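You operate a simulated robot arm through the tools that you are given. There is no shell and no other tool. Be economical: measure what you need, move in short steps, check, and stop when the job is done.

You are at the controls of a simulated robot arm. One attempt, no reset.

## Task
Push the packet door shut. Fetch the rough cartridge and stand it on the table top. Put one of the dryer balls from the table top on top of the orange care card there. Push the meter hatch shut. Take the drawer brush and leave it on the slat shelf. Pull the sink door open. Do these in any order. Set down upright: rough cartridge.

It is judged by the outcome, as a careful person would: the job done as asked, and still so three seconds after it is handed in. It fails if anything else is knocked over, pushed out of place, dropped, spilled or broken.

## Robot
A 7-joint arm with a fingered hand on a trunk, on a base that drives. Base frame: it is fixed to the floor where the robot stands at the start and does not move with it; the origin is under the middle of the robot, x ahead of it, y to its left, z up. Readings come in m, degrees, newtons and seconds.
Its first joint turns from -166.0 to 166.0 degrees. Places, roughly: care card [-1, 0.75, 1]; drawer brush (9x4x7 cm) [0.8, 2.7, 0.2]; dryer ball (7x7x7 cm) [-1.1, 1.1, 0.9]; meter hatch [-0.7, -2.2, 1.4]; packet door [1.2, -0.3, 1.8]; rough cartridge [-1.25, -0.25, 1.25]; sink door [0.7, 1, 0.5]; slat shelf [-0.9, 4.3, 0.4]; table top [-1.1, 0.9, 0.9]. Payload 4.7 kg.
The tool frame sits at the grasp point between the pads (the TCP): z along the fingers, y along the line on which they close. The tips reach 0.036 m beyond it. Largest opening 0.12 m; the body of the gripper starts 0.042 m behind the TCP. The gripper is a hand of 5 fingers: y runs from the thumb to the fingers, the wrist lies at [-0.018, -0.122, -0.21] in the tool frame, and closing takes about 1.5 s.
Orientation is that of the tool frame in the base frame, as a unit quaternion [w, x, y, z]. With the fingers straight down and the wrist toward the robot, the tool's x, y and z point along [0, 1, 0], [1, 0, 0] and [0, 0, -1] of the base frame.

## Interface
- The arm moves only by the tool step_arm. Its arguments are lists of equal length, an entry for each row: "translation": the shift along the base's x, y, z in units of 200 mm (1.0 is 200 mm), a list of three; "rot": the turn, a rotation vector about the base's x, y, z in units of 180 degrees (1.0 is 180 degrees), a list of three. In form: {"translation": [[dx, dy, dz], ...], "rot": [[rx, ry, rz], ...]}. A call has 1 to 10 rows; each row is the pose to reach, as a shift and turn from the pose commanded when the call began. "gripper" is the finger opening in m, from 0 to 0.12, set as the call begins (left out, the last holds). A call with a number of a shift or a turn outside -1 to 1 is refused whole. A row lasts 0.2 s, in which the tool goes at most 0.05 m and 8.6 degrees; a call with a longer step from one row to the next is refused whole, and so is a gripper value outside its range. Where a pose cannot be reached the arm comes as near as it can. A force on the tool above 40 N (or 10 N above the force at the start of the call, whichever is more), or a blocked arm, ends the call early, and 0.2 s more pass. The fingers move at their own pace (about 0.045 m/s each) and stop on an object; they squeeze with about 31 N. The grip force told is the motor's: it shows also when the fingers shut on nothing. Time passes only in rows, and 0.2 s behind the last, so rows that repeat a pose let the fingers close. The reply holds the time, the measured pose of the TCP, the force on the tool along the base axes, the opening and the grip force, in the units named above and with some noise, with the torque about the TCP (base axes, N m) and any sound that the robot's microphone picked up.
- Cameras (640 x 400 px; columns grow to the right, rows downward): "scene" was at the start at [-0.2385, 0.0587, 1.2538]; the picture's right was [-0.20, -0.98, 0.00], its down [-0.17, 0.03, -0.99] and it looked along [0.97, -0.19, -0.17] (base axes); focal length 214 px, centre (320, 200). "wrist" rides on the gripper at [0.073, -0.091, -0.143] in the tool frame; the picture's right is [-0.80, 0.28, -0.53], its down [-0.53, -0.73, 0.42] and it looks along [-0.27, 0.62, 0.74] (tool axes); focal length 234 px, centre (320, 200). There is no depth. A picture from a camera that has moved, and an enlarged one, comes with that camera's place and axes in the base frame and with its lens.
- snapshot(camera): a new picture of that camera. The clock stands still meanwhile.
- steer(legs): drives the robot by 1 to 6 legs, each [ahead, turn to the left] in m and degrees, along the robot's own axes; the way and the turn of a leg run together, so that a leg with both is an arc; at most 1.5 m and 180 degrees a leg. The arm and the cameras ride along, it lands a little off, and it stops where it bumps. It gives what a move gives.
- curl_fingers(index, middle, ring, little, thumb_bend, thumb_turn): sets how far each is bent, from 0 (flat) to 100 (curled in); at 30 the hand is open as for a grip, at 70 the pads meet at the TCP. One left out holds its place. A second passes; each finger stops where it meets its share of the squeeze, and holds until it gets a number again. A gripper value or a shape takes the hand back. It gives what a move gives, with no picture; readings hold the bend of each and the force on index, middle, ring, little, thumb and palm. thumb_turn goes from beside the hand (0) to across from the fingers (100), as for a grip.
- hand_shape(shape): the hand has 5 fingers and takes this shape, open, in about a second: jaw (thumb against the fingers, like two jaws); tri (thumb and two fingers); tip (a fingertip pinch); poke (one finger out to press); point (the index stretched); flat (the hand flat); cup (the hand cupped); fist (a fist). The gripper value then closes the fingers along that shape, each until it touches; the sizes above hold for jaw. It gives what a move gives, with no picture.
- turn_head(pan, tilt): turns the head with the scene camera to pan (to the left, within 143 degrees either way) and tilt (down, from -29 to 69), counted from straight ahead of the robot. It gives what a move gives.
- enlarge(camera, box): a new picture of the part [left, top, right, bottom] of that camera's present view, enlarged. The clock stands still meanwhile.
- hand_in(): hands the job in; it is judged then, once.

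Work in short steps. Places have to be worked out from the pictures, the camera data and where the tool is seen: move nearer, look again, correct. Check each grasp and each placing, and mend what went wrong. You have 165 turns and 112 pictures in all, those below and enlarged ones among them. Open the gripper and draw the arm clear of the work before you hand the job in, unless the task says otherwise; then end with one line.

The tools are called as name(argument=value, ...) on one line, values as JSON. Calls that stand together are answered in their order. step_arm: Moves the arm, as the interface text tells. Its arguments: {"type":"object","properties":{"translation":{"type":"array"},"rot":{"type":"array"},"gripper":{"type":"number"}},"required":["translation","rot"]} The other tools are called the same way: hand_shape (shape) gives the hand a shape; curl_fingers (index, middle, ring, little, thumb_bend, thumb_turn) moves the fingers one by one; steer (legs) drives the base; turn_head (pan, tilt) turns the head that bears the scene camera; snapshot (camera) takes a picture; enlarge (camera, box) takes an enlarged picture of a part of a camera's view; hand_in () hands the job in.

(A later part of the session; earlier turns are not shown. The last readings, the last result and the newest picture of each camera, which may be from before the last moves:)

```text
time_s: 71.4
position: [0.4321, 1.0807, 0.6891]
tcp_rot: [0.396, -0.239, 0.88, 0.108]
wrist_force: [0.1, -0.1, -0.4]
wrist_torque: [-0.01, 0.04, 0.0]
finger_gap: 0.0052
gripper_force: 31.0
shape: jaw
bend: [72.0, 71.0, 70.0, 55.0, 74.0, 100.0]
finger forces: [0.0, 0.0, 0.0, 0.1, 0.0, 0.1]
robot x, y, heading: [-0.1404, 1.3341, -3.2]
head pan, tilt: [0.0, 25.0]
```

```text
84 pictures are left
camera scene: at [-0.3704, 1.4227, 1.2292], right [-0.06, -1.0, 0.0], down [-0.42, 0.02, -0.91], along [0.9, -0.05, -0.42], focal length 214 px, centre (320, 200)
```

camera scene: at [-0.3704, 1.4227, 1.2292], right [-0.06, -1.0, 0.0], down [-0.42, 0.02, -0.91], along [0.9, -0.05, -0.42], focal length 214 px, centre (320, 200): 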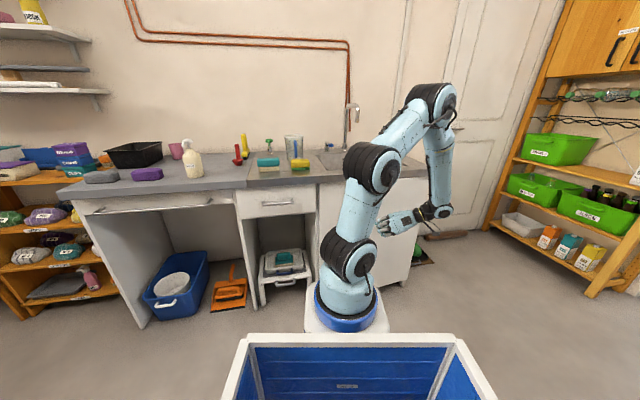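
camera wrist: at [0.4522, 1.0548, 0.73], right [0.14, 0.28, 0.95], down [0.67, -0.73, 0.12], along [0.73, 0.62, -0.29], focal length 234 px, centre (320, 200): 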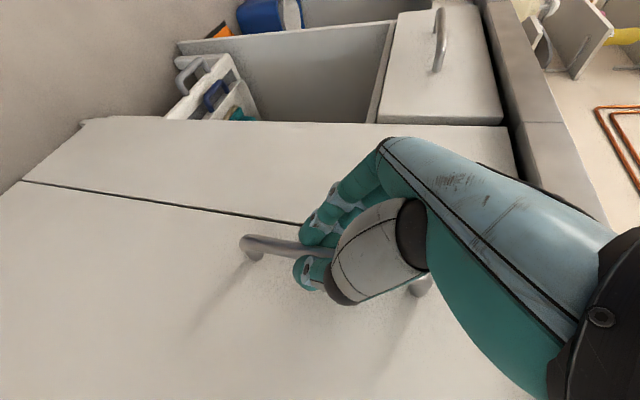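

The grip slipped off. Check whether the door moved.

snapshot(camera="wrist")

enlarge(camera="scene", box=[310, 140, 450, 300])

```text
83 pictures are left
camera wrist: at [0.3434, 0.923, 0.7296], right [-0.02, 0.31, 0.95], down [0.95, -0.29, 0.12], along [0.31, 0.9, -0.29], focal length 234 px, centre (320, 200)
```

wrist: 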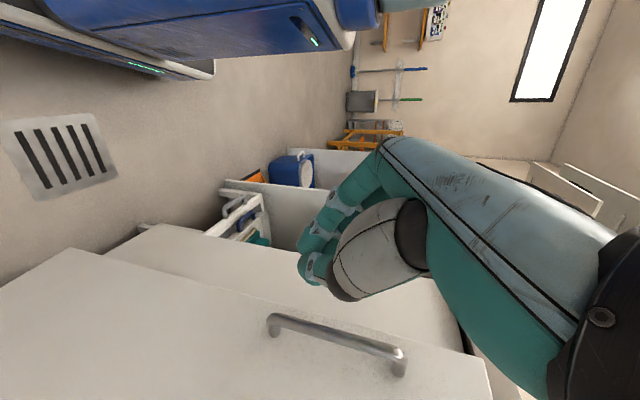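

```text
2.50 times, centred on (380, 220) of scene
camera zoom: at [-0.3704, 1.4227, 1.2292], right [-0.06, -1.0, 0.0], down [-0.42, 0.02, -0.91], along [0.9, -0.05, -0.42], focal length 536 px, centre (170, 150)
```

zoom: 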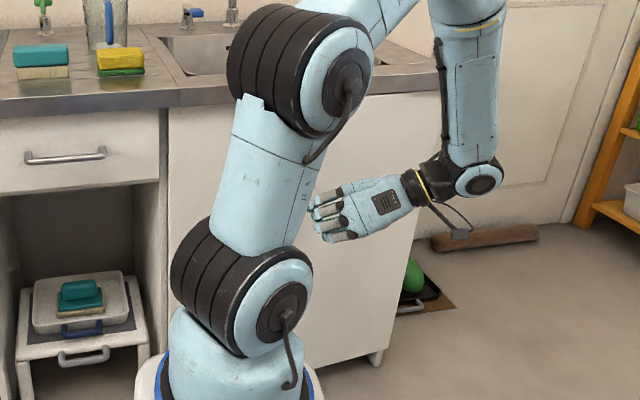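

The door is now ajar by some degrees. I open the hand, go back to about 10° yaw in front of the bar, and look to locate it.

step_arm(translation=[[0.0, 0.05, 0], [0, 0.1, 0], [0, 0.15, 0], [0.0, 0.2, 0], [0.0, 0.2, 0], [0.0, 0.2, 0], [0.0, 0.2, 0], [0.0, 0.2, 0]], rot=[[0, 0, -0.03], [0, 0, -0.06], [0, 0, -0.09], [0, 0, -0.11], [0, 0, -0.11], [0, 0, -0.11], [0, 0, -0.11], [0, 0, -0.11]], gripper=0.12)

snapshot(camera="wrist")

```text
time_s: 73.2
position: [0.4308, 1.1192, 0.688]
tcp_rot: [0.409, -0.083, 0.908, 0.037]
wrist_force: [0.6, 0.3, -0.4]
wrist_torque: [0.0, 0.0, 0.01]
finger_gap: 0.1198
gripper_force: 0.1
shape: jaw
bend: [30.0, 30.0, 30.0, 30.0, 30.0, 98.0]
finger forces: [0.1, 0.0, 0.0, 0.1, 0.1, 0.0]
robot x, y, heading: [-0.1345, 1.3324, -3.5]
head pan, tilt: [0.0, 25.0]
```

```text
81 pictures are left
camera wrist: at [0.2947, 0.9998, 0.7301], right [0.09, 0.3, 0.95], down [0.79, -0.6, 0.12], along [0.6, 0.74, -0.29], focal length 234 px, centre (320, 200)
```

wrist: 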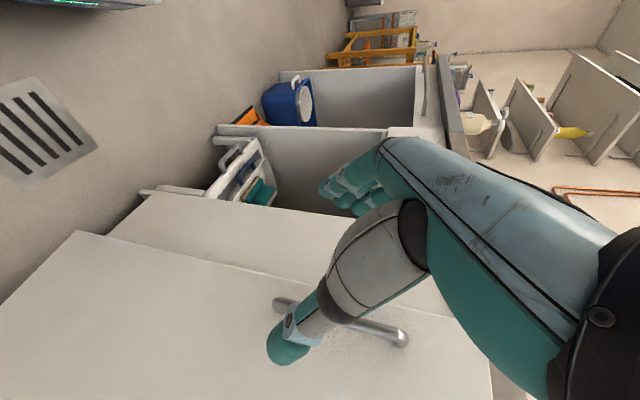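

Bar now at ≈(0.585, 1.13). I advance to straddle it and close.

step_arm(translation=[[0.15, 0.01, -0.0], [0.3, 0.02, -0.0], [0.45, 0.03, -0.0], [0.6, 0.035, 0], [0.68, 0.04, 0], [0.75, 0.04, 0]], rot=[[0, 0, 0], [0, 0, 0], [0, 0, 0], [0, 0, 0], [0, 0, 0], [0, 0, 0]])

step_arm(translation=[[0, 0, 0], [0, 0, 0], [0, 0, 0], [0, 0, 0], [0, 0, 0], [0, 0, 0], [0, 0, 0], [0, 0, 0], [0, 0, 0]], rot=[[0, 0, 0], [0, 0, 0], [0, 0, 0], [0, 0, 0], [0, 0, 0], [0, 0, 0], [0, 0, 0], [0, 0, 0], [0, 0, 0]], gripper=0.0)

snapshot(camera="wrist")

```text
time_s: 74.6
position: [0.5806, 1.1278, 0.6879]
tcp_rot: [0.409, -0.084, 0.908, 0.038]
wrist_force: [0.7, 1.1, -0.3]
wrist_torque: [-0.02, -0.03, 0.03]
finger_gap: 0.1194
gripper_force: 0.0
shape: jaw
bend: [30.0, 30.0, 30.0, 30.0, 30.0, 98.0]
finger forces: [0.0, 0.1, 0.0, 0.0, 0.0, 0.1]
robot x, y, heading: [-0.1401, 1.333, -3.4]
head pan, tilt: [0.0, 25.0]
```

```text
time_s: 76.6
position: [0.5805, 1.1261, 0.6871]
tcp_rot: [0.409, -0.084, 0.908, 0.038]
wrist_force: [2.5, -0.4, -5.0]
wrist_torque: [0.04, -0.15, 0.61]
finger_gap: 0.0198
gripper_force: 30.7
shape: jaw
bend: [71.0, 35.0, 33.0, 32.0, 66.0, 100.0]
finger forces: [0.1, 7.0, 3.6, 2.1, 28.0, 0.0]
robot x, y, heading: [-0.1378, 1.3333, -3.4]
head pan, tilt: [0.0, 25.0]
```

```text
80 pictures are left
camera wrist: at [0.4449, 1.008, 0.7288], right [0.09, 0.3, 0.95], down [0.79, -0.6, 0.12], along [0.6, 0.74, -0.29], focal length 234 px, centre (320, 200)
```

wrist: 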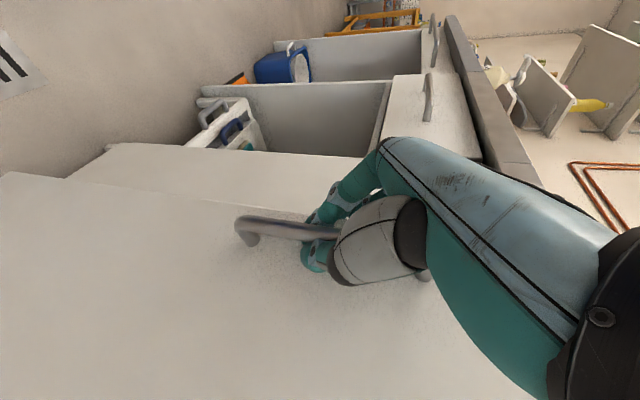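

Gripped again (index and thumb around the bar). I pull more slowly along the arc for 20°.

step_arm(translation=[[-0.06, -0.0125, 0], [-0.12, -0.0275, 0], [-0.18, -0.045, 0], [-0.2375, -0.0625, 0], [-0.297, -0.083, 0], [-0.355, -0.105, 0], [-0.41, -0.13, 0], [-0.465, -0.155, 0], [-0.52, -0.185, 0], [-0.575, -0.215, 0]], rot=[[0, 0, 0.011], [0, 0, 0.022], [0, 0, 0.033], [0, 0, 0.044], [0, 0, 0.055], [0, 0, 0.066], [0, 0, 0.077], [0, 0, 0.088], [0, 0, 0.1], [0, 0, 0.11]])

snapshot(camera="wrist")

```text
time_s: 78.0
position: [0.5152, 1.1019, 0.6887]
tcp_rot: [0.405, -0.173, 0.895, 0.072]
wrist_force: [10.2, -15.9, -11.1]
wrist_torque: [-0.14, -0.12, 0.36]
finger_gap: 0.0169
gripper_force: 31.0
shape: jaw
bend: [71.0, 39.0, 36.0, 35.0, 64.0, 100.0]
finger forces: [0.1, 3.4, 3.8, 2.6, 39.6, 0.1]
robot x, y, heading: [-0.1405, 1.3304, -3.2]
head pan, tilt: [0.0, 25.0]
stopped in row 6: the force on the tool passed its limit at 41 N (the readings are from after the stop); the commanded pose is now the measured one
```

```text
79 pictures are left
camera wrist: at [0.4042, 0.9599, 0.7311], right [0.02, 0.32, 0.95], down [0.89, -0.43, 0.13], along [0.45, 0.84, -0.29], focal length 234 px, centre (320, 200)
```

wrist: 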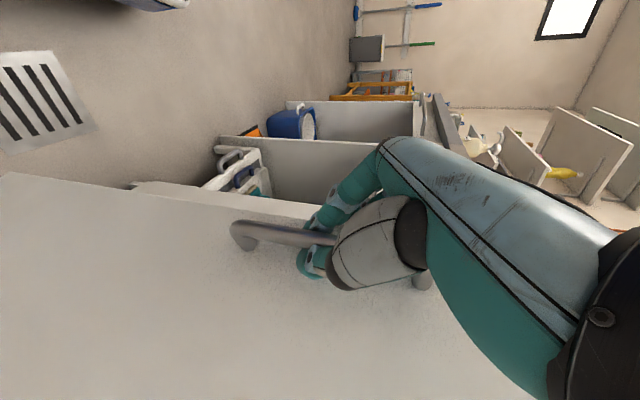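

It follows well; the stop was the force limit from a slightly wrong arc. I continue with a bit more -y.

step_arm(translation=[[-0.067, -0.06, 0], [-0.135, -0.1, 0], [-0.205, -0.14, 0], [-0.27, -0.18, 0], [-0.33, -0.225, 0], [-0.39, -0.27, 0], [-0.45, -0.32, 0], [-0.51, -0.375, 0]], rot=[[0, 0, 0.014], [0, 0, 0.028], [0, 0, 0.042], [0, 0, 0.056], [0, 0, 0.07], [0, 0, 0.084], [0, 0, 0.098], [0, 0, 0.11]])

snapshot(camera="wrist")

```text
time_s: 79.2
position: [0.452, 1.0577, 0.6888]
tcp_rot: [0.396, -0.269, 0.871, 0.113]
wrist_force: [14.4, -15.4, -10.9]
wrist_torque: [-0.14, -0.12, 0.26]
finger_gap: 0.0168
gripper_force: 30.8
shape: jaw
bend: [71.0, 40.0, 36.0, 44.0, 64.0, 100.0]
finger forces: [0.0, 2.1, 3.6, 2.0, 40.4, 0.0]
robot x, y, heading: [-0.138, 1.3348, -3.6]
head pan, tilt: [0.0, 25.0]
stopped in row 6: the force on the tool passed its limit at 41 N (the readings are from after the stop); the commanded pose is now the measured one
```

```text
78 pictures are left
camera wrist: at [0.3732, 0.894, 0.732], right [-0.05, 0.32, 0.95], down [0.96, -0.23, 0.13], along [0.26, 0.92, -0.3], focal length 234 px, centre (320, 200)
```

wrist: 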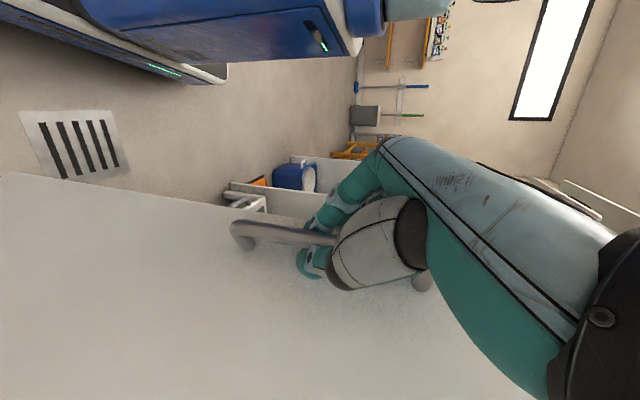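

About 35° open. I keep on along the arc.

step_arm(translation=[[-0.06, -0.05, 0], [-0.115, -0.095, 0], [-0.17, -0.14, 0], [-0.22, -0.19, 0], [-0.27, -0.245, 0], [-0.32, -0.3, 0]], rot=[[0, 0, 0.015], [0, 0, 0.03], [0, 0, 0.045], [0, 0, 0.06], [0, 0, 0.075], [0, 0, 0.09]])

step_arm(translation=[[-0.045, -0.06, 0], [-0.09, -0.12, 0], [-0.135, -0.18, 0], [-0.175, -0.24, 0], [-0.21, -0.3, 0], [-0.245, -0.36, 0]], rot=[[0, 0, 0.015], [0, 0, 0.03], [0, 0, 0.045], [0, 0, 0.06], [0, 0, 0.075], [0, 0, 0.09]])

snapshot(camera="scene")

```text
time_s: 80.0
position: [0.4244, 1.0308, 0.6897]
tcp_rot: [0.389, -0.322, 0.853, 0.133]
wrist_force: [16.5, -15.9, -10.3]
wrist_torque: [-0.1, -0.12, 0.16]
finger_gap: 0.0162
gripper_force: 31.7
shape: jaw
bend: [71.0, 41.0, 37.0, 43.0, 64.0, 100.0]
finger forces: [0.1, 0.9, 3.7, 1.7, 40.9, 0.1]
robot x, y, heading: [-0.137, 1.3354, -3.5]
head pan, tilt: [0.0, 25.0]
stopped in row 3: the force on the tool passed its limit at 41 N (the readings are from after the stop); the commanded pose is now the measured one
```

```text
time_s: 81.4
position: [0.386, 0.9715, 0.6925]
tcp_rot: [0.372, -0.412, 0.812, 0.181]
wrist_force: [-4.6, 3.8, -19.2]
wrist_torque: [-0.51, -0.23, 0.65]
finger_gap: 0.0158
gripper_force: 30.7
shape: jaw
bend: [71.0, 39.0, 35.0, 42.0, 65.0, 100.0]
finger forces: [0.3, 5.5, 4.2, 4.9, 5.6, 0.0]
out of reach, approached as far as the arm can: row 5, 6
robot x, y, heading: [-0.1358, 1.3332, -3.6]
head pan, tilt: [0.0, 25.0]
```

```text
77 pictures are left
camera scene: at [-0.3696, 1.4226, 1.2293], right [-0.06, -1.0, 0.0], down [-0.42, 0.03, -0.91], along [0.9, -0.05, -0.42], focal length 214 px, centre (320, 200)
```

scene: 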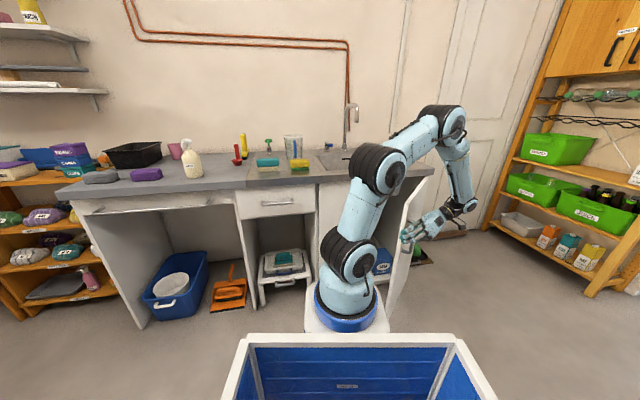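

The door is about 55° open. I release, back away from the handle and lift, so I can push it wider from its inner side.

step_arm(translation=[[0, 0, 0], [0, 0, 0], [0, 0, 0], [0, 0, 0], [0, 0, 0], [-0.1, -0.13, 0], [-0.2, -0.26, 0], [-0.3, -0.4, 0.0]], rot=[[0, 0, 0], [0, 0, 0], [0, 0, 0], [0, 0, 0], [0, 0, 0], [0, 0, 0], [0, 0, 0], [0, 0, 0]], gripper=0.12)

snapshot(camera="scene")

```text
time_s: 83.2
position: [0.3695, 0.9051, 0.6928]
tcp_rot: [0.38, -0.402, 0.815, 0.173]
wrist_force: [-0.6, 0.2, 0.9]
wrist_torque: [-0.03, 0.03, -0.01]
finger_gap: 0.1199
gripper_force: 0.0
shape: jaw
bend: [30.0, 30.0, 30.0, 30.0, 30.0, 98.0]
finger forces: [0.0, 0.1, 0.0, 0.1, 0.0, 0.0]
out of reach, approached as far as the arm can: row 6, 7, 8
robot x, y, heading: [-0.1365, 1.3352, -3.3]
head pan, tilt: [0.0, 25.0]
```

```text
76 pictures are left
camera scene: at [-0.3698, 1.4227, 1.2292], right [-0.06, -1.0, 0.0], down [-0.42, 0.03, -0.91], along [0.9, -0.05, -0.42], focal length 214 px, centre (320, 200)
```

scene: 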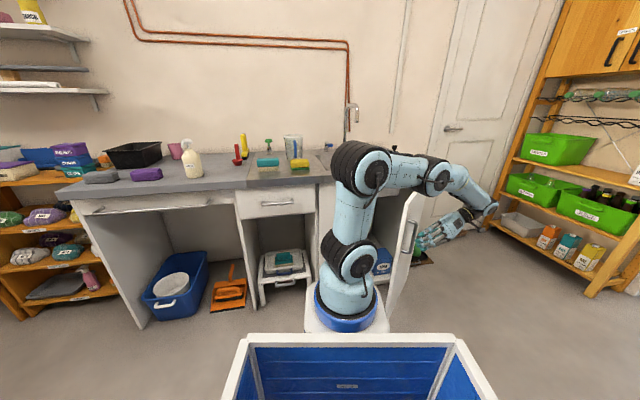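

Hand is clear of the handle. I lift above the door and pitch the fingers down, to then go in behind the door.

step_arm(translation=[[0, 0, 0.2], [0, 0, 0.4], [0, 0, 0.6], [0, 0, 0.8], [0, 0, 1.0]], rot=[[0, 0, 0], [0, 0, 0], [0, 0, 0], [0, 0, 0], [0, 0, 0]])

step_arm(translation=[[0, 0, 0.2], [0, 0, 0.4], [0, 0.05, 0.6], [0, 0.15, 0.75], [0.1, 0.3, 0.85], [0.2, 0.45, 0.85], [0.35, 0.6, 0.85], [0.5, 0.75, 0.85]], rot=[[-0.027, 0.022, 0], [-0.054, 0.044, 0], [-0.081, 0.066, 0], [-0.108, 0.088, 0], [-0.135, 0.11, 0], [-0.162, 0.132, 0], [-0.189, 0.154, 0], [-0.212, 0.173, 0]], gripper=0.0)

snapshot(camera="scene")

```text
time_s: 84.4
position: [0.3793, 0.9133, 0.8938]
tcp_rot: [0.374, -0.409, 0.813, 0.179]
wrist_force: [0.2, 0.2, -1.0]
wrist_torque: [0.07, 0.02, 0.0]
finger_gap: 0.1199
gripper_force: 0.0
shape: jaw
bend: [30.0, 30.0, 30.0, 30.0, 30.0, 98.0]
finger forces: [0.0, 0.0, 0.0, 0.0, 0.0, 0.1]
out of reach, approached as far as the arm can: row 1, 2, 3, 4, 5
robot x, y, heading: [-0.1399, 1.3302, -3.5]
head pan, tilt: [0.0, 25.0]
```

```text
time_s: 86.2
position: [0.4922, 1.0871, 1.0563]
tcp_rot: [0.12, -0.414, 0.9, 0.065]
wrist_force: [-0.2, 0.0, -0.7]
wrist_torque: [0.01, 0.0, 0.0]
finger_gap: 0.0001
gripper_force: 31.0
shape: jaw
bend: [70.0, 70.0, 70.0, 70.0, 53.0, 100.0]
finger forces: [0.0, 0.1, 0.0, 0.1, 0.1, 0.1]
out of reach, approached as far as the arm can: row 1, 2, 3, 4, 5, 6, 7, 8
robot x, y, heading: [-0.1378, 1.337, -3.6]
head pan, tilt: [0.0, 25.0]
```

```text
75 pictures are left
camera scene: at [-0.3697, 1.4228, 1.2292], right [-0.06, -1.0, 0.0], down [-0.42, 0.03, -0.91], along [0.9, -0.05, -0.42], focal length 214 px, centre (320, 200)
```

scene: 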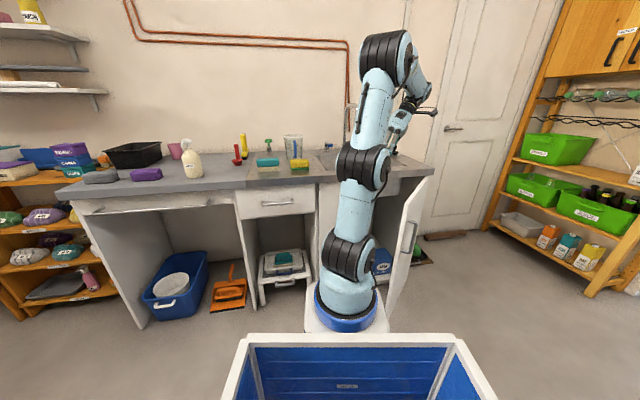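

TCP is over the inner side of the door. I lower it to z≈0.79 behind the door.

step_arm(translation=[[0.02, 0.05, -0.2], [0.04, 0.1, -0.4], [0.04, 0.1, -0.6], [0.04, 0.1, -0.8], [0.04, 0.1, -1.0]], rot=[[0, 0, 0], [0, 0, 0], [0, 0, 0], [0, 0, 0], [0, 0, 0]])

step_arm(translation=[[0, 0, -0.1], [0, 0, -0.2], [0, 0, -0.3], [0, 0, -0.35]], rot=[[0, 0, 0], [0, 0, 0], [0, 0, 0], [0, 0, 0]])

enlarge(camera="scene", box=[310, 130, 470, 310])

```text
time_s: 87.4
position: [0.5005, 1.1041, 0.8542]
tcp_rot: [0.12, -0.413, 0.9, 0.065]
wrist_force: [0.6, -1.1, -1.0]
wrist_torque: [0.06, 0.02, 0.0]
finger_gap: 0.0
gripper_force: 31.0
shape: jaw
bend: [70.0, 70.0, 70.0, 70.0, 53.0, 100.0]
finger forces: [0.0, 0.1, 0.1, 0.1, 0.1, 0.0]
robot x, y, heading: [-0.1387, 1.3325, -3.4]
head pan, tilt: [0.0, 25.0]
```

```text
time_s: 88.4
position: [0.4988, 1.1053, 0.7835]
tcp_rot: [0.12, -0.414, 0.9, 0.065]
wrist_force: [0.5, 0.1, 0.7]
wrist_torque: [-0.02, 0.0, -0.02]
finger_gap: 0.0
gripper_force: 31.4
shape: jaw
bend: [70.0, 70.0, 70.0, 70.0, 53.0, 100.0]
finger forces: [0.0, 0.1, 0.1, 0.0, 0.0, 0.0]
robot x, y, heading: [-0.1369, 1.3311, -3.4]
head pan, tilt: [0.0, 25.0]
```

```text
2.22 times, centred on (390, 220) of scene
camera zoom: at [-0.3697, 1.4229, 1.2292], right [-0.06, -1.0, 0.0], down [-0.42, 0.03, -0.91], along [0.9, -0.05, -0.42], focal length 477 px, centre (164, 156)
```

zoom: 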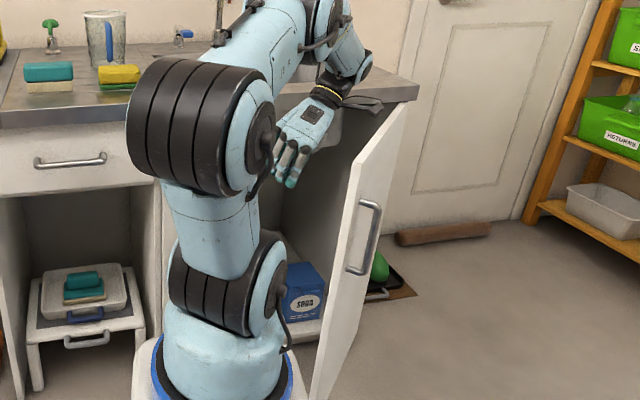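

The hand is inside behind the door. I push it wider, outward.

step_arm(translation=[[-0.06, -0.08, 0], [-0.12, -0.16, 0], [-0.18, -0.24, 0], [-0.24, -0.32, 0], [-0.3, -0.4, 0], [-0.36, -0.5, 0], [-0.4, -0.6, 0], [-0.44, -0.7, 0], [-0.46, -0.8, 0], [-0.48, -0.9, 0]], rot=[[0, 0, 0], [0, 0, 0], [0, 0, 0], [0, 0, 0], [0, 0, 0], [0, 0, 0], [0, 0, 0], [0, 0, 0], [0, 0, 0], [0, 0, 0]])

snapshot(camera="scene")

```text
time_s: 90.6
position: [0.5096, 1.0822, 0.8366]
tcp_rot: [0.128, -0.408, 0.902, 0.063]
wrist_force: [-0.6, 1.8, 2.1]
wrist_torque: [-0.16, -0.16, 0.02]
finger_gap: 0.0001
gripper_force: 31.1
shape: jaw
bend: [70.0, 70.0, 70.0, 70.0, 53.0, 100.0]
finger forces: [0.0, 0.0, 0.0, 0.0, 0.1, 0.1]
out of reach, approached as far as the arm can: row 1, 2, 3, 4, 5, 6, 7, 8, 9, 10
robot x, y, heading: [-0.1363, 1.3301, -3.5]
head pan, tilt: [0.0, 25.0]
```

```text
73 pictures are left
camera scene: at [-0.3707, 1.4237, 1.2289], right [-0.06, -1.0, 0.0], down [-0.42, 0.02, -0.91], along [0.91, -0.05, -0.42], focal length 214 px, centre (320, 200)
```

scene: 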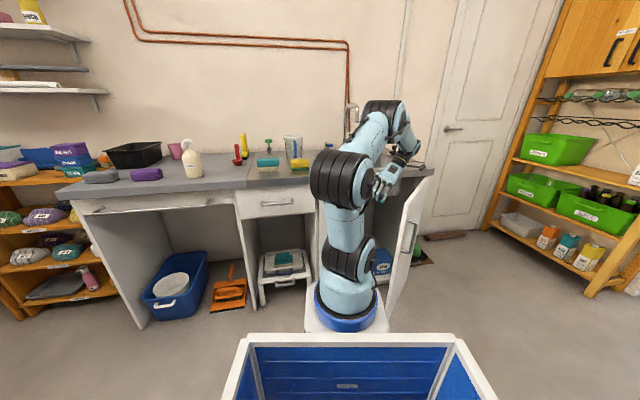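

The wrist yaw limits reach here. I yaw the hand back by 80° in place, then lower again.

step_arm(translation=[[0, 0, 0.05], [0, 0, 0.1], [0, 0, 0.15], [0, 0, 0.2], [0, 0, 0.2], [0, 0, 0.2], [0, 0, 0.2], [0, 0, 0.2], [0, 0, 0.2], [0, 0, 0.2]], rot=[[0, 0, -0.045], [0, 0, -0.09], [0, 0, -0.135], [0, 0, -0.18], [0, 0, -0.225], [0, 0, -0.27], [0, 0, -0.315], [0, 0, -0.36], [0, 0, -0.405], [0, 0, -0.45]])

step_arm(translation=[[0, 0, -0.1], [0, 0, -0.2], [0, 0, -0.3], [0, 0, -0.4]], rot=[[0, 0, 0], [0, 0, 0], [0, 0, 0], [0, 0, 0]])

step_arm(translation=[[-0.06, -0.08, 0], [-0.12, -0.16, 0], [-0.18, -0.24, 0], [-0.24, -0.32, 0], [-0.3, -0.4, 0], [-0.36, -0.5, 0], [-0.4, -0.6, 0], [-0.44, -0.7, 0], [-0.46, -0.8, 0], [-0.48, -0.9, 0]], rot=[[0, 0, 0], [0, 0, 0], [0, 0, 0], [0, 0, 0], [0, 0, 0], [0, 0, 0], [0, 0, 0], [0, 0, 0], [0, 0, 0], [0, 0, 0]])

snapshot(camera="scene")

```text
time_s: 92.8
position: [0.5074, 1.0877, 0.8728]
tcp_rot: [0.134, 0.272, 0.952, -0.029]
wrist_force: [0.2, -0.3, -0.2]
wrist_torque: [-0.01, 0.01, 0.02]
finger_gap: 0.0002
gripper_force: 30.9
shape: jaw
bend: [70.0, 70.0, 70.0, 70.0, 53.0, 100.0]
finger forces: [0.0, 0.0, 0.0, 0.0, 0.1, 0.0]
robot x, y, heading: [-0.1396, 1.3368, -3.7]
head pan, tilt: [0.0, 25.0]
```

```text
time_s: 93.8
position: [0.506, 1.0879, 0.7924]
tcp_rot: [0.134, 0.27, 0.953, -0.03]
wrist_force: [0.0, -0.2, -0.6]
wrist_torque: [-0.01, 0.0, -0.03]
finger_gap: 0.0
gripper_force: 30.8
shape: jaw
bend: [70.0, 70.0, 70.0, 70.0, 53.0, 100.0]
finger forces: [0.1, 0.1, 0.1, 0.0, 0.1, 0.1]
robot x, y, heading: [-0.1394, 1.3334, -3.5]
head pan, tilt: [0.0, 25.0]
```

```text
time_s: 96.0
position: [0.4094, 0.9067, 0.7941]
tcp_rot: [0.134, 0.271, 0.953, -0.029]
wrist_force: [0.6, -0.5, -0.4]
wrist_torque: [0.02, -0.01, -0.01]
finger_gap: 0.0
gripper_force: 31.0
shape: jaw
bend: [70.0, 70.0, 70.0, 70.0, 53.0, 100.0]
finger forces: [0.1, 0.0, 0.1, 0.0, 0.0, 0.0]
robot x, y, heading: [-0.1352, 1.3351, -3.3]
head pan, tilt: [0.0, 25.0]
```

```text
72 pictures are left
camera scene: at [-0.3697, 1.4228, 1.2292], right [-0.06, -1.0, 0.0], down [-0.42, 0.03, -0.91], along [0.9, -0.05, -0.42], focal length 214 px, centre (320, 200)
```

scene: 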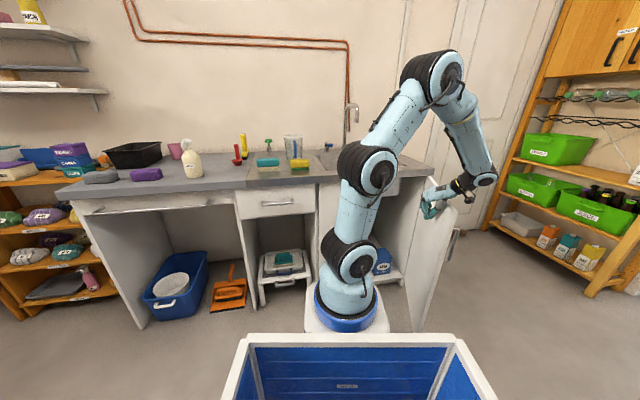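

The door stands about 80° open now. I lift the hand clear and then look toward the brush area.

step_arm(translation=[[0.05, 0.08, 0.1], [0.1, 0.15, 0.3], [0.1, 0.2, 0.5], [0.1, 0.25, 0.7], [0.1, 0.3, 0.9]], rot=[[0, 0, 0], [0, 0, 0], [0, 0, 0], [0, 0, 0], [0, 0, 0]])

turn_head(pan=60, tilt=30)

snapshot(camera="scene")

```text
time_s: 97.2
position: [0.4308, 0.9679, 0.9743]
tcp_rot: [0.133, 0.27, 0.953, -0.029]
wrist_force: [0.4, -0.1, -1.2]
wrist_torque: [0.04, 0.0, 0.03]
finger_gap: 0.0
gripper_force: 30.7
shape: jaw
bend: [70.0, 70.0, 70.0, 70.0, 53.0, 100.0]
finger forces: [0.1, 0.0, 0.1, 0.0, 0.0, 0.0]
robot x, y, heading: [-0.135, 1.3345, -3.6]
head pan, tilt: [0.0, 25.0]
```

```text
time_s: 98.5
position: [0.4303, 0.9684, 0.9738]
tcp_rot: [0.135, 0.27, 0.953, -0.03]
wrist_force: [0.1, 0.8, 0.6]
wrist_torque: [0.01, 0.02, 0.0]
finger_gap: 0.0003
gripper_force: 30.8
shape: jaw
bend: [70.0, 70.0, 70.0, 70.0, 53.0, 100.0]
finger forces: [0.0, 0.1, 0.0, 0.0, 0.1, 0.0]
robot x, y, heading: [-0.1375, 1.3307, -3.6]
head pan, tilt: [60.0, 30.0]
```

```text
71 pictures are left
camera scene: at [-0.4118, 1.5038, 1.2212], right [0.83, -0.55, 0.0], down [-0.28, -0.42, -0.87], along [0.48, 0.72, -0.5], focal length 214 px, centre (320, 200)
```

scene: 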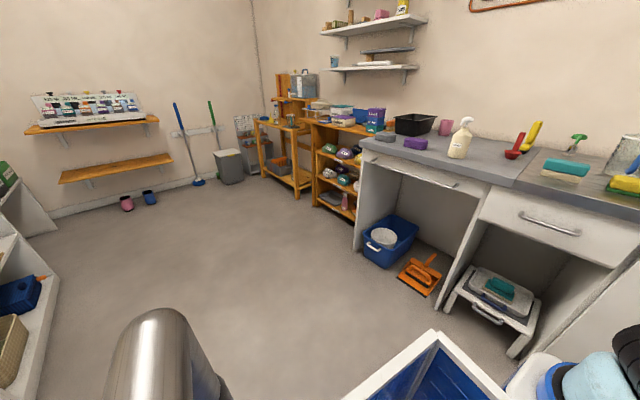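

The orange rack around y≈2.7 likely holds the brush. Zoom there and at the small unit under the counter.

enlarge(camera="scene", box=[230, 90, 390, 230])

enlarge(camera="scene", box=[20, 80, 200, 220])

```text
2.86 times, centred on (310, 160) of scene
camera zoom: at [-0.4118, 1.5038, 1.2212], right [0.83, -0.55, 0.0], down [-0.28, -0.42, -0.87], along [0.48, 0.72, -0.5], focal length 613 px, centre (349, 314)
```

zoom: 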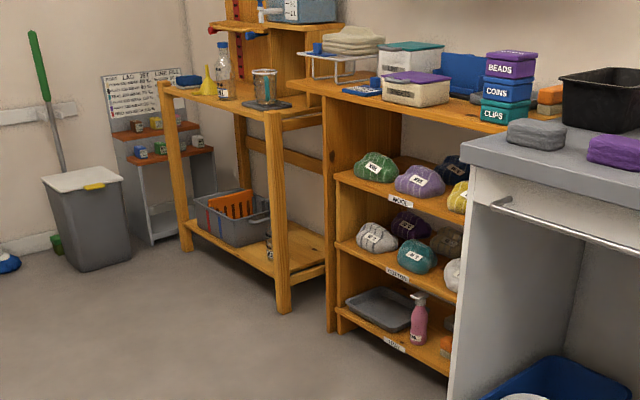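

```text
2.86 times, centred on (110, 150) of scene
camera zoom: at [-0.4118, 1.5038, 1.2212], right [0.83, -0.55, 0.0], down [-0.28, -0.42, -0.87], along [0.48, 0.72, -0.5], focal length 613 px, centre (920, 343)
```

zoom: 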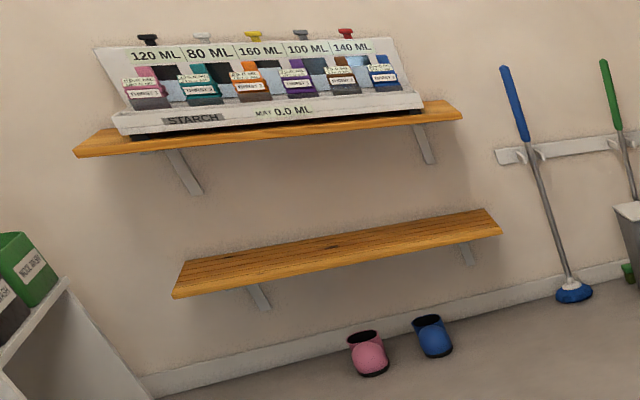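

The slat shelf is the lower wall shelf at (-0.95, 4.3, 0.43). The brush must be on the bottom tier of the orange rack, partly hidden; I drive there for a better view.

steer(legs=[[-0.2, 0], [0, 93.5], [1.35, 0], [0, -90]])

turn_head(pan=0, tilt=35)

snapshot(camera="scene")

```text
time_s: 114.2
position: [0.2875, 2.3208, 0.9737]
tcp_rot: [0.133, 0.274, 0.952, -0.031]
wrist_force: [-0.1, 0.3, -0.9]
wrist_torque: [0.0, 0.0, -0.03]
finger_gap: 0.0003
gripper_force: 30.4
shape: jaw
bend: [70.0, 70.0, 70.0, 70.0, 53.0, 100.0]
finger forces: [0.0, 0.1, 0.1, 0.1, 0.0, 0.1]
robot x, y, heading: [-0.2743, 2.6887, -3.8]
head pan, tilt: [60.0, 30.0]
```

```text
time_s: 115.5
position: [0.2879, 2.3202, 0.9728]
tcp_rot: [0.134, 0.274, 0.952, -0.03]
wrist_force: [0.7, 0.2, 0.8]
wrist_torque: [0.0, -0.03, 0.01]
finger_gap: 0.0
gripper_force: 30.5
shape: jaw
bend: [70.0, 70.0, 70.0, 70.0, 53.0, 100.0]
finger forces: [0.1, 0.1, 0.0, 0.0, 0.0, 0.1]
robot x, y, heading: [-0.2777, 2.6897, -3.9]
head pan, tilt: [0.0, 35.0]
```

```text
68 pictures are left
camera scene: at [-0.5132, 2.7822, 1.2134], right [-0.07, -1.0, 0.0], down [-0.57, 0.04, -0.82], along [0.82, -0.05, -0.57], focal length 214 px, centre (320, 200)
```

scene: 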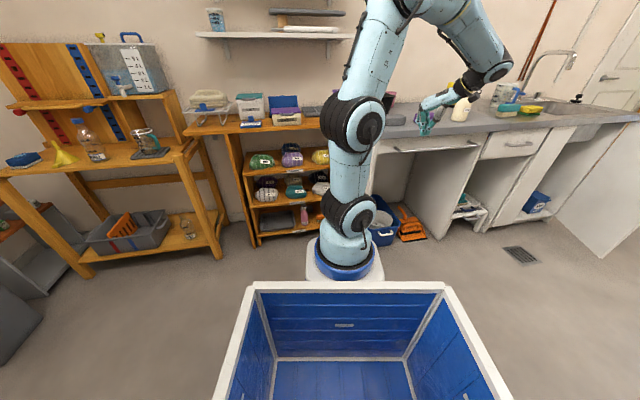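

enlarge(camera="scene", box=[220, 120, 360, 260])

turn_head(pan=28, tilt=35)

snapshot(camera="scene")

```text
2.86 times, centred on (290, 190) of scene
camera zoom: at [-0.5132, 2.7822, 1.2134], right [-0.07, -1.0, 0.0], down [-0.57, 0.04, -0.82], along [0.82, -0.05, -0.57], focal length 613 px, centre (406, 229)
```

zoom: 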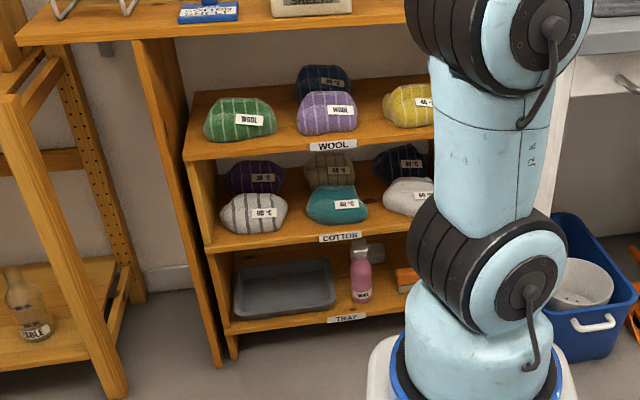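

```text
time_s: 116.4
position: [0.2872, 2.3219, 0.9743]
tcp_rot: [0.134, 0.274, 0.952, -0.03]
wrist_force: [-0.4, 0.6, 0.2]
wrist_torque: [-0.01, 0.02, 0.02]
finger_gap: 0.0001
gripper_force: 30.6
shape: jaw
bend: [70.0, 70.0, 70.0, 70.0, 53.0, 100.0]
finger forces: [0.1, 0.0, 0.1, 0.0, 0.1, 0.1]
robot x, y, heading: [-0.2754, 2.6872, -3.9]
head pan, tilt: [28.0, 35.0]
```

```text
66 pictures are left
camera scene: at [-0.5206, 2.824, 1.2134], right [0.41, -0.91, 0.0], down [-0.52, -0.23, -0.82], along [0.75, 0.33, -0.57], focal length 214 px, centre (320, 200)
```

scene: 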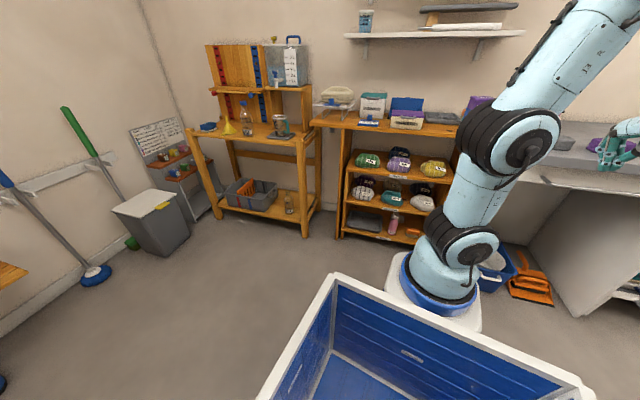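

Beside the bottle there's an orange-bottomed item hidden behind the arm base. I turn the robot 30° left to see past the arm.

steer(legs=[[0, 34]])

turn_head(pan=-38, tilt=35)

enlarge(camera="scene", box=[220, 70, 420, 250])

```text
time_s: 118.4
position: [0.3968, 2.6975, 0.9725]
tcp_rot: [0.136, -0.016, 0.99, 0.01]
wrist_force: [0.4, 0.7, -1.0]
wrist_torque: [-0.01, 0.0, -0.02]
finger_gap: 0.0
gripper_force: 31.2
shape: jaw
bend: [70.0, 70.0, 70.0, 70.0, 53.0, 100.0]
finger forces: [0.0, 0.0, 0.0, 0.1, 0.1, 0.0]
robot x, y, heading: [-0.276, 2.6871, 29.8]
head pan, tilt: [28.0, 35.0]
```

```text
time_s: 119.8
position: [0.397, 2.6973, 0.9744]
tcp_rot: [0.136, -0.016, 0.991, 0.01]
wrist_force: [0.0, 0.2, 0.2]
wrist_torque: [0.0, 0.01, 0.05]
finger_gap: 0.0001
gripper_force: 31.1
shape: jaw
bend: [70.0, 70.0, 70.0, 70.0, 53.0, 100.0]
finger forces: [0.0, 0.0, 0.0, 0.1, 0.0, 0.1]
robot x, y, heading: [-0.2779, 2.6856, 29.7]
head pan, tilt: [-38.0, 35.0]
```

```text
2.22 times, centred on (320, 160) of scene
camera zoom: at [-0.5157, 2.578, 1.2134], right [-0.14, -0.99, 0.0], down [-0.57, 0.08, -0.82], along [0.81, -0.11, -0.57], focal length 477 px, centre (320, 289)
```

zoom: 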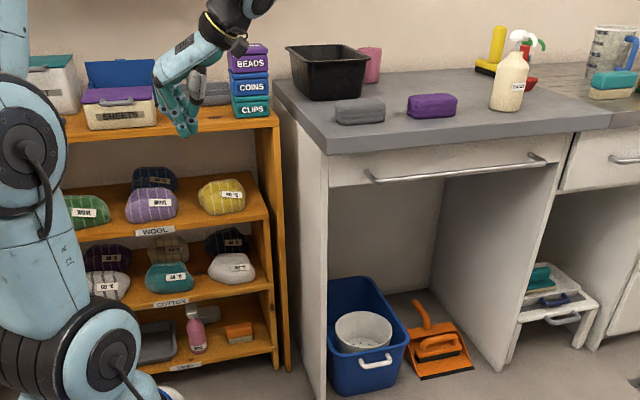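

An orange brush-like block sits on the bottom tier at ≈(0.72, 2.68, 0.2), matching the given place. Zoom more.

enlarge(camera="scene", box=[260, 180, 320, 240])

```text
6.67 times, centred on (290, 210) of scene
camera zoom: at [-0.5157, 2.578, 1.2134], right [-0.14, -0.99, 0.0], down [-0.57, 0.08, -0.82], along [0.81, -0.11, -0.57], focal length 1430 px, centre (520, 133)
```

zoom: 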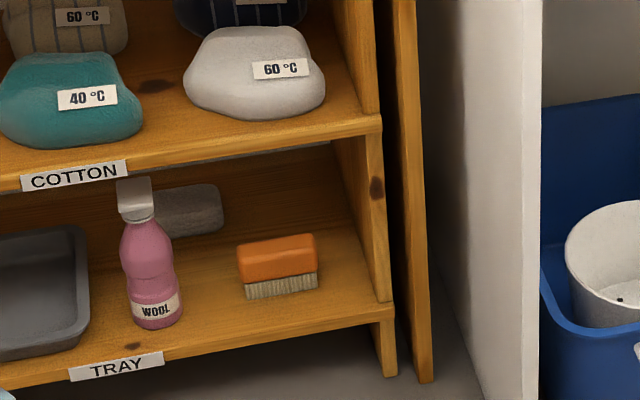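

It's the orange brush at ≈(0.75, 2.68), bottom z≈0.13, on the bottom tier (clear height ~0.23). I lower the arm to a pre-grasp posture here (fingers 40° down, closing line sideways) before driving up.

step_arm(translation=[[-0.08, 0.08, -0.1], [-0.16, 0.16, -0.25], [-0.24, 0.24, -0.4], [-0.32, 0.32, -0.55], [-0.4, 0.4, -0.7], [-0.5, 0.5, -0.85], [-0.6, 0.6, -1.0]], rot=[[0.007, -0.027, 0.021], [0.014, -0.054, 0.042], [0.021, -0.081, 0.063], [0.028, -0.108, 0.084], [0.035, -0.135, 0.105], [0.042, -0.162, 0.126], [0.048, -0.186, 0.148]], gripper=0.12)

step_arm(translation=[[0, 0, -0.2], [0, 0, -0.4], [0, 0, -0.6], [0, 0, -0.8], [0, 0, -1.0]], rot=[[0, 0, 0], [0, 0, 0], [0, 0, 0], [0, 0, 0], [0, 0, 0]])

step_arm(translation=[[0, 0, -0.2], [0, 0, -0.4], [0, 0, -0.6]], rot=[[0, 0, 0], [0, 0, 0], [0, 0, 0]])

snapshot(camera="scene")

```text
time_s: 121.4
position: [0.277, 2.8198, 0.7729]
tcp_rot: [0.409, -0.232, 0.876, 0.109]
wrist_force: [-0.2, 0.3, -0.3]
wrist_torque: [0.02, 0.01, 0.02]
finger_gap: 0.1196
gripper_force: 0.1
shape: jaw
bend: [30.0, 30.0, 30.0, 30.0, 30.0, 98.0]
finger forces: [0.0, 0.0, 0.0, 0.0, 0.1, 0.1]
robot x, y, heading: [-0.2777, 2.6881, 29.9]
head pan, tilt: [-38.0, 35.0]
```

```text
time_s: 122.6
position: [0.2772, 2.8162, 0.5736]
tcp_rot: [0.408, -0.231, 0.876, 0.108]
wrist_force: [-0.4, -0.1, 0.2]
wrist_torque: [0.0, 0.02, -0.01]
finger_gap: 0.1198
gripper_force: 0.1
shape: jaw
bend: [30.0, 30.0, 30.0, 30.0, 30.0, 98.0]
finger forces: [0.0, 0.1, 0.0, 0.0, 0.0, 0.0]
robot x, y, heading: [-0.2793, 2.6879, 29.8]
head pan, tilt: [-38.0, 35.0]
```

```text
time_s: 123.4
position: [0.278, 2.8176, 0.4516]
tcp_rot: [0.408, -0.232, 0.876, 0.11]
wrist_force: [-0.3, 0.0, -0.4]
wrist_torque: [0.01, -0.01, 0.0]
finger_gap: 0.1197
gripper_force: 0.1
shape: jaw
bend: [30.0, 30.0, 30.0, 30.0, 30.0, 98.0]
finger forces: [0.1, 0.1, 0.0, 0.0, 0.1, 0.0]
robot x, y, heading: [-0.2781, 2.6909, 30.0]
head pan, tilt: [-38.0, 35.0]
```

```text
63 pictures are left
camera scene: at [-0.5157, 2.5779, 1.2134], right [-0.14, -0.99, 0.0], down [-0.57, 0.08, -0.82], along [0.81, -0.11, -0.57], focal length 214 px, centre (320, 200)
```

scene: 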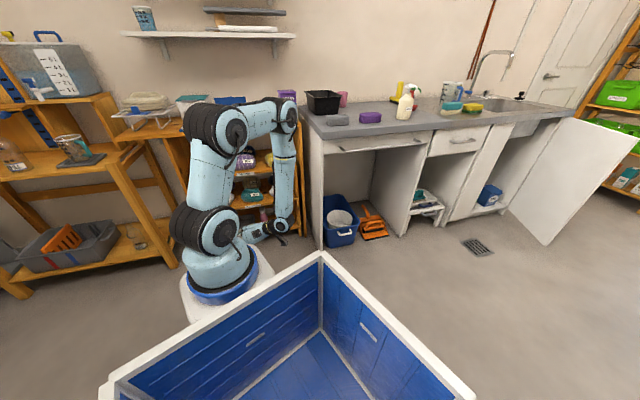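

Good, and the sink door is clearly wide open. Now drive up to the rack.

steer(legs=[[0.27, 0], [0, -30], [0.06, 0]])

snapshot(camera="wrist")

```text
time_s: 127.4
position: [0.5582, 2.6523, 0.453]
tcp_rot: [0.423, 0.007, 0.906, -0.001]
wrist_force: [-0.2, 0.5, -0.1]
wrist_torque: [0.0, 0.0, 0.02]
finger_gap: 0.1197
gripper_force: 0.0
shape: jaw
bend: [30.0, 30.0, 30.0, 30.0, 30.0, 98.0]
finger forces: [0.0, 0.0, 0.0, 0.1, 0.0, 0.1]
robot x, y, heading: [0.0126, 2.8271, -0.4]
head pan, tilt: [-38.0, 35.0]
```

```text
62 pictures are left
camera wrist: at [0.3997, 2.5625, 0.4902], right [0.12, 0.28, 0.95], down [0.66, -0.74, 0.13], along [0.74, 0.61, -0.27], focal length 234 px, centre (320, 200)
```

wrist: 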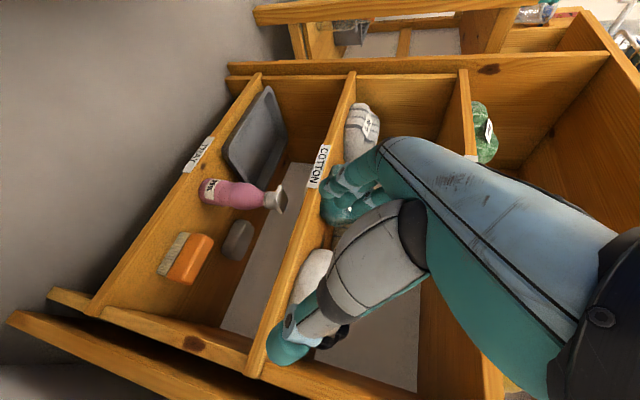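

Brush centre triangulates to ≈(0.785, 2.685, 0.13), shelf front x≈0.715, the tier above at z≈0.36. I drive 0.1 m nearer so the arm reaches.

steer(legs=[[0.09, 0]])

step_arm(translation=[[-0.05, 0.05, -0.15], [-0.1, 0.1, -0.3], [-0.15, 0.15, -0.45], [-0.2, 0.18, -0.6], [-0.2, 0.18, -0.75]], rot=[[0, 0, 0], [0, 0, 0], [0, 0, 0], [0, 0, 0], [0, 0, 0]])

snapshot(camera="wrist")

```text
time_s: 128.5
position: [0.6454, 2.6539, 0.4525]
tcp_rot: [0.423, 0.008, 0.906, -0.001]
wrist_force: [-0.4, -0.2, 0.2]
wrist_torque: [-0.03, 0.02, -0.01]
finger_gap: 0.1198
gripper_force: 0.1
shape: jaw
bend: [30.0, 30.0, 30.0, 30.0, 30.0, 98.0]
finger forces: [0.0, 0.0, 0.0, 0.0, 0.1, 0.0]
robot x, y, heading: [0.104, 2.8216, -0.3]
head pan, tilt: [-38.0, 35.0]
```

```text
time_s: 129.6
position: [0.6233, 2.6518, 0.3341]
tcp_rot: [0.432, -0.006, 0.902, -0.025]
wrist_force: [-0.7, 0.5, -0.1]
wrist_torque: [0.03, -0.08, -0.01]
finger_gap: 0.1199
gripper_force: 0.1
shape: jaw
bend: [30.0, 30.0, 30.0, 30.0, 30.0, 98.0]
finger forces: [0.1, 0.1, 0.1, 0.1, 0.0, 0.0]
robot x, y, heading: [0.1083, 2.822, -0.3]
head pan, tilt: [-38.0, 35.0]
stopped in row 5: the force on the tool passed its limit at 63 N (the readings are from after the stop); the commanded pose is now the measured one
```

```text
61 pictures are left
camera wrist: at [0.4639, 2.5628, 0.373], right [0.1, 0.33, 0.94], down [0.66, -0.73, 0.18], along [0.75, 0.6, -0.28], focal length 234 px, centre (320, 200)
```

wrist: 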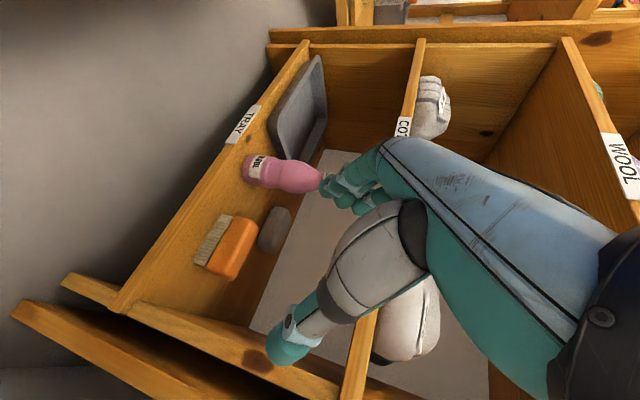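

Likely my wrist touched my own base front. I reverse 6 cm and then extend the arm forward rather than back while descending.

steer(legs=[[-0.07, 0]])

step_arm(translation=[[0.1, 0.02, 0.0], [0.2, 0.05, 0.0], [0.3, 0.1, 0.0], [0.35, 0.15, -0.1], [0.38, 0.15, -0.2]], rot=[[0, 0, 0], [0, 0, 0], [0, 0, 0.01], [0, 0, 0.01], [0, 0, 0.01]])

snapshot(camera="wrist")

snapshot(camera="scene")

```text
time_s: 130.6
position: [0.5449, 2.6547, 0.3289]
tcp_rot: [0.431, 0.005, 0.902, -0.015]
wrist_force: [1.2, 0.3, -1.0]
wrist_torque: [0.03, -0.01, -0.03]
finger_gap: 0.1198
gripper_force: 0.1
shape: jaw
bend: [30.0, 30.0, 30.0, 30.0, 30.0, 98.0]
finger forces: [0.1, 0.0, 0.0, 0.0, 0.0, 0.0]
robot x, y, heading: [0.0338, 2.8237, -0.6]
head pan, tilt: [-38.0, 35.0]
```

```text
time_s: 131.8
position: [0.6254, 2.6904, 0.2595]
tcp_rot: [0.416, -0.006, 0.909, 0.008]
wrist_force: [3.3, -3.8, 2.8]
wrist_torque: [0.22, 0.36, 0.24]
finger_gap: 0.1198
gripper_force: 0.1
shape: jaw
bend: [30.0, 30.0, 30.0, 30.0, 30.0, 98.0]
finger forces: [0.0, 0.1, 0.0, 0.0, 0.0, 0.0]
robot x, y, heading: [0.0354, 2.8201, -0.5]
head pan, tilt: [-38.0, 35.0]
```

```text
60 pictures are left
camera wrist: at [0.4716, 2.5958, 0.2984], right [0.12, 0.27, 0.95], down [0.68, -0.72, 0.12], along [0.72, 0.64, -0.28], focal length 234 px, centre (320, 200)
```

wrist: 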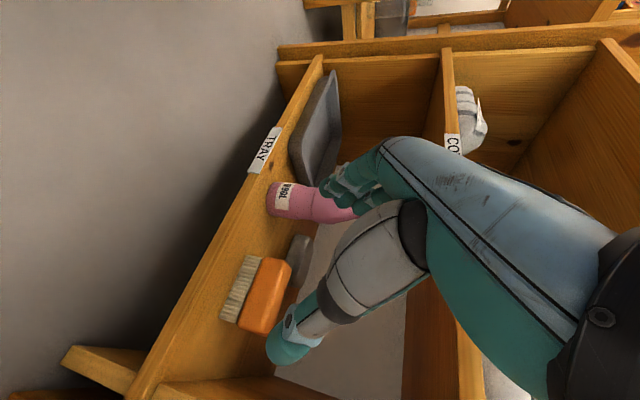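

```text
59 pictures are left
camera scene: at [-0.2238, 2.8677, 1.2151], right [-0.62, -0.78, 0.01], down [-0.45, 0.34, -0.82], along [0.64, -0.52, -0.56], focal length 214 px, centre (320, 200)
```

scene: 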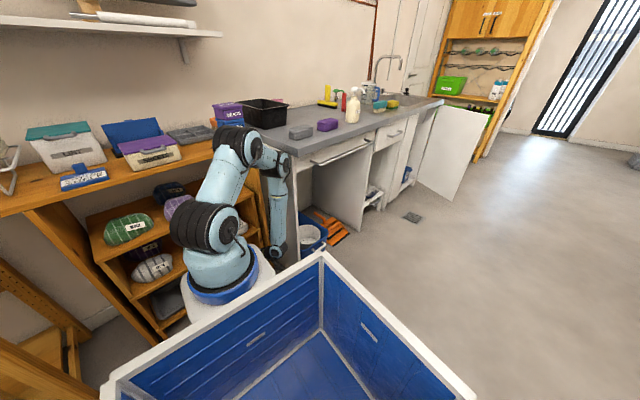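

Brush at ≈(0.785, 2.687, 0.13). I move in along the fingers, with the opening slightly reduced to keep off the bottle.

step_arm(translation=[[0.1, -0.005, -0.08], [0.2, -0.01, -0.16], [0.3, -0.015, -0.24], [0.4, -0.02, -0.32], [0.48, -0.02, -0.38]], rot=[[0, 0, 0], [0, 0, 0], [0, 0, 0], [0, 0, 0], [0, 0, 0]], gripper=0.115)

snapshot(camera="wrist")

```text
time_s: 133.0
position: [0.7183, 2.6734, 0.2045]
tcp_rot: [0.429, -0.003, 0.903, 0.005]
wrist_force: [-0.2, 0.0, 0.0]
wrist_torque: [-0.01, -0.02, 0.04]
finger_gap: 0.1151
gripper_force: 0.0
shape: jaw
bend: [31.0, 31.0, 30.0, 30.0, 31.0, 98.0]
finger forces: [0.0, 0.0, 0.1, 0.1, 0.0, 0.0]
robot x, y, heading: [0.0354, 2.8228, -0.7]
head pan, tilt: [-38.0, 35.0]
```

```text
58 pictures are left
camera wrist: at [0.5633, 2.5804, 0.2386], right [0.1, 0.28, 0.96], down [0.67, -0.73, 0.14], along [0.73, 0.63, -0.26], focal length 234 px, centre (320, 200)
```

wrist: 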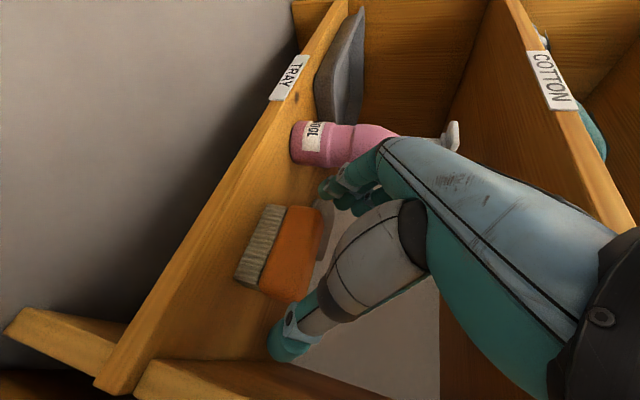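

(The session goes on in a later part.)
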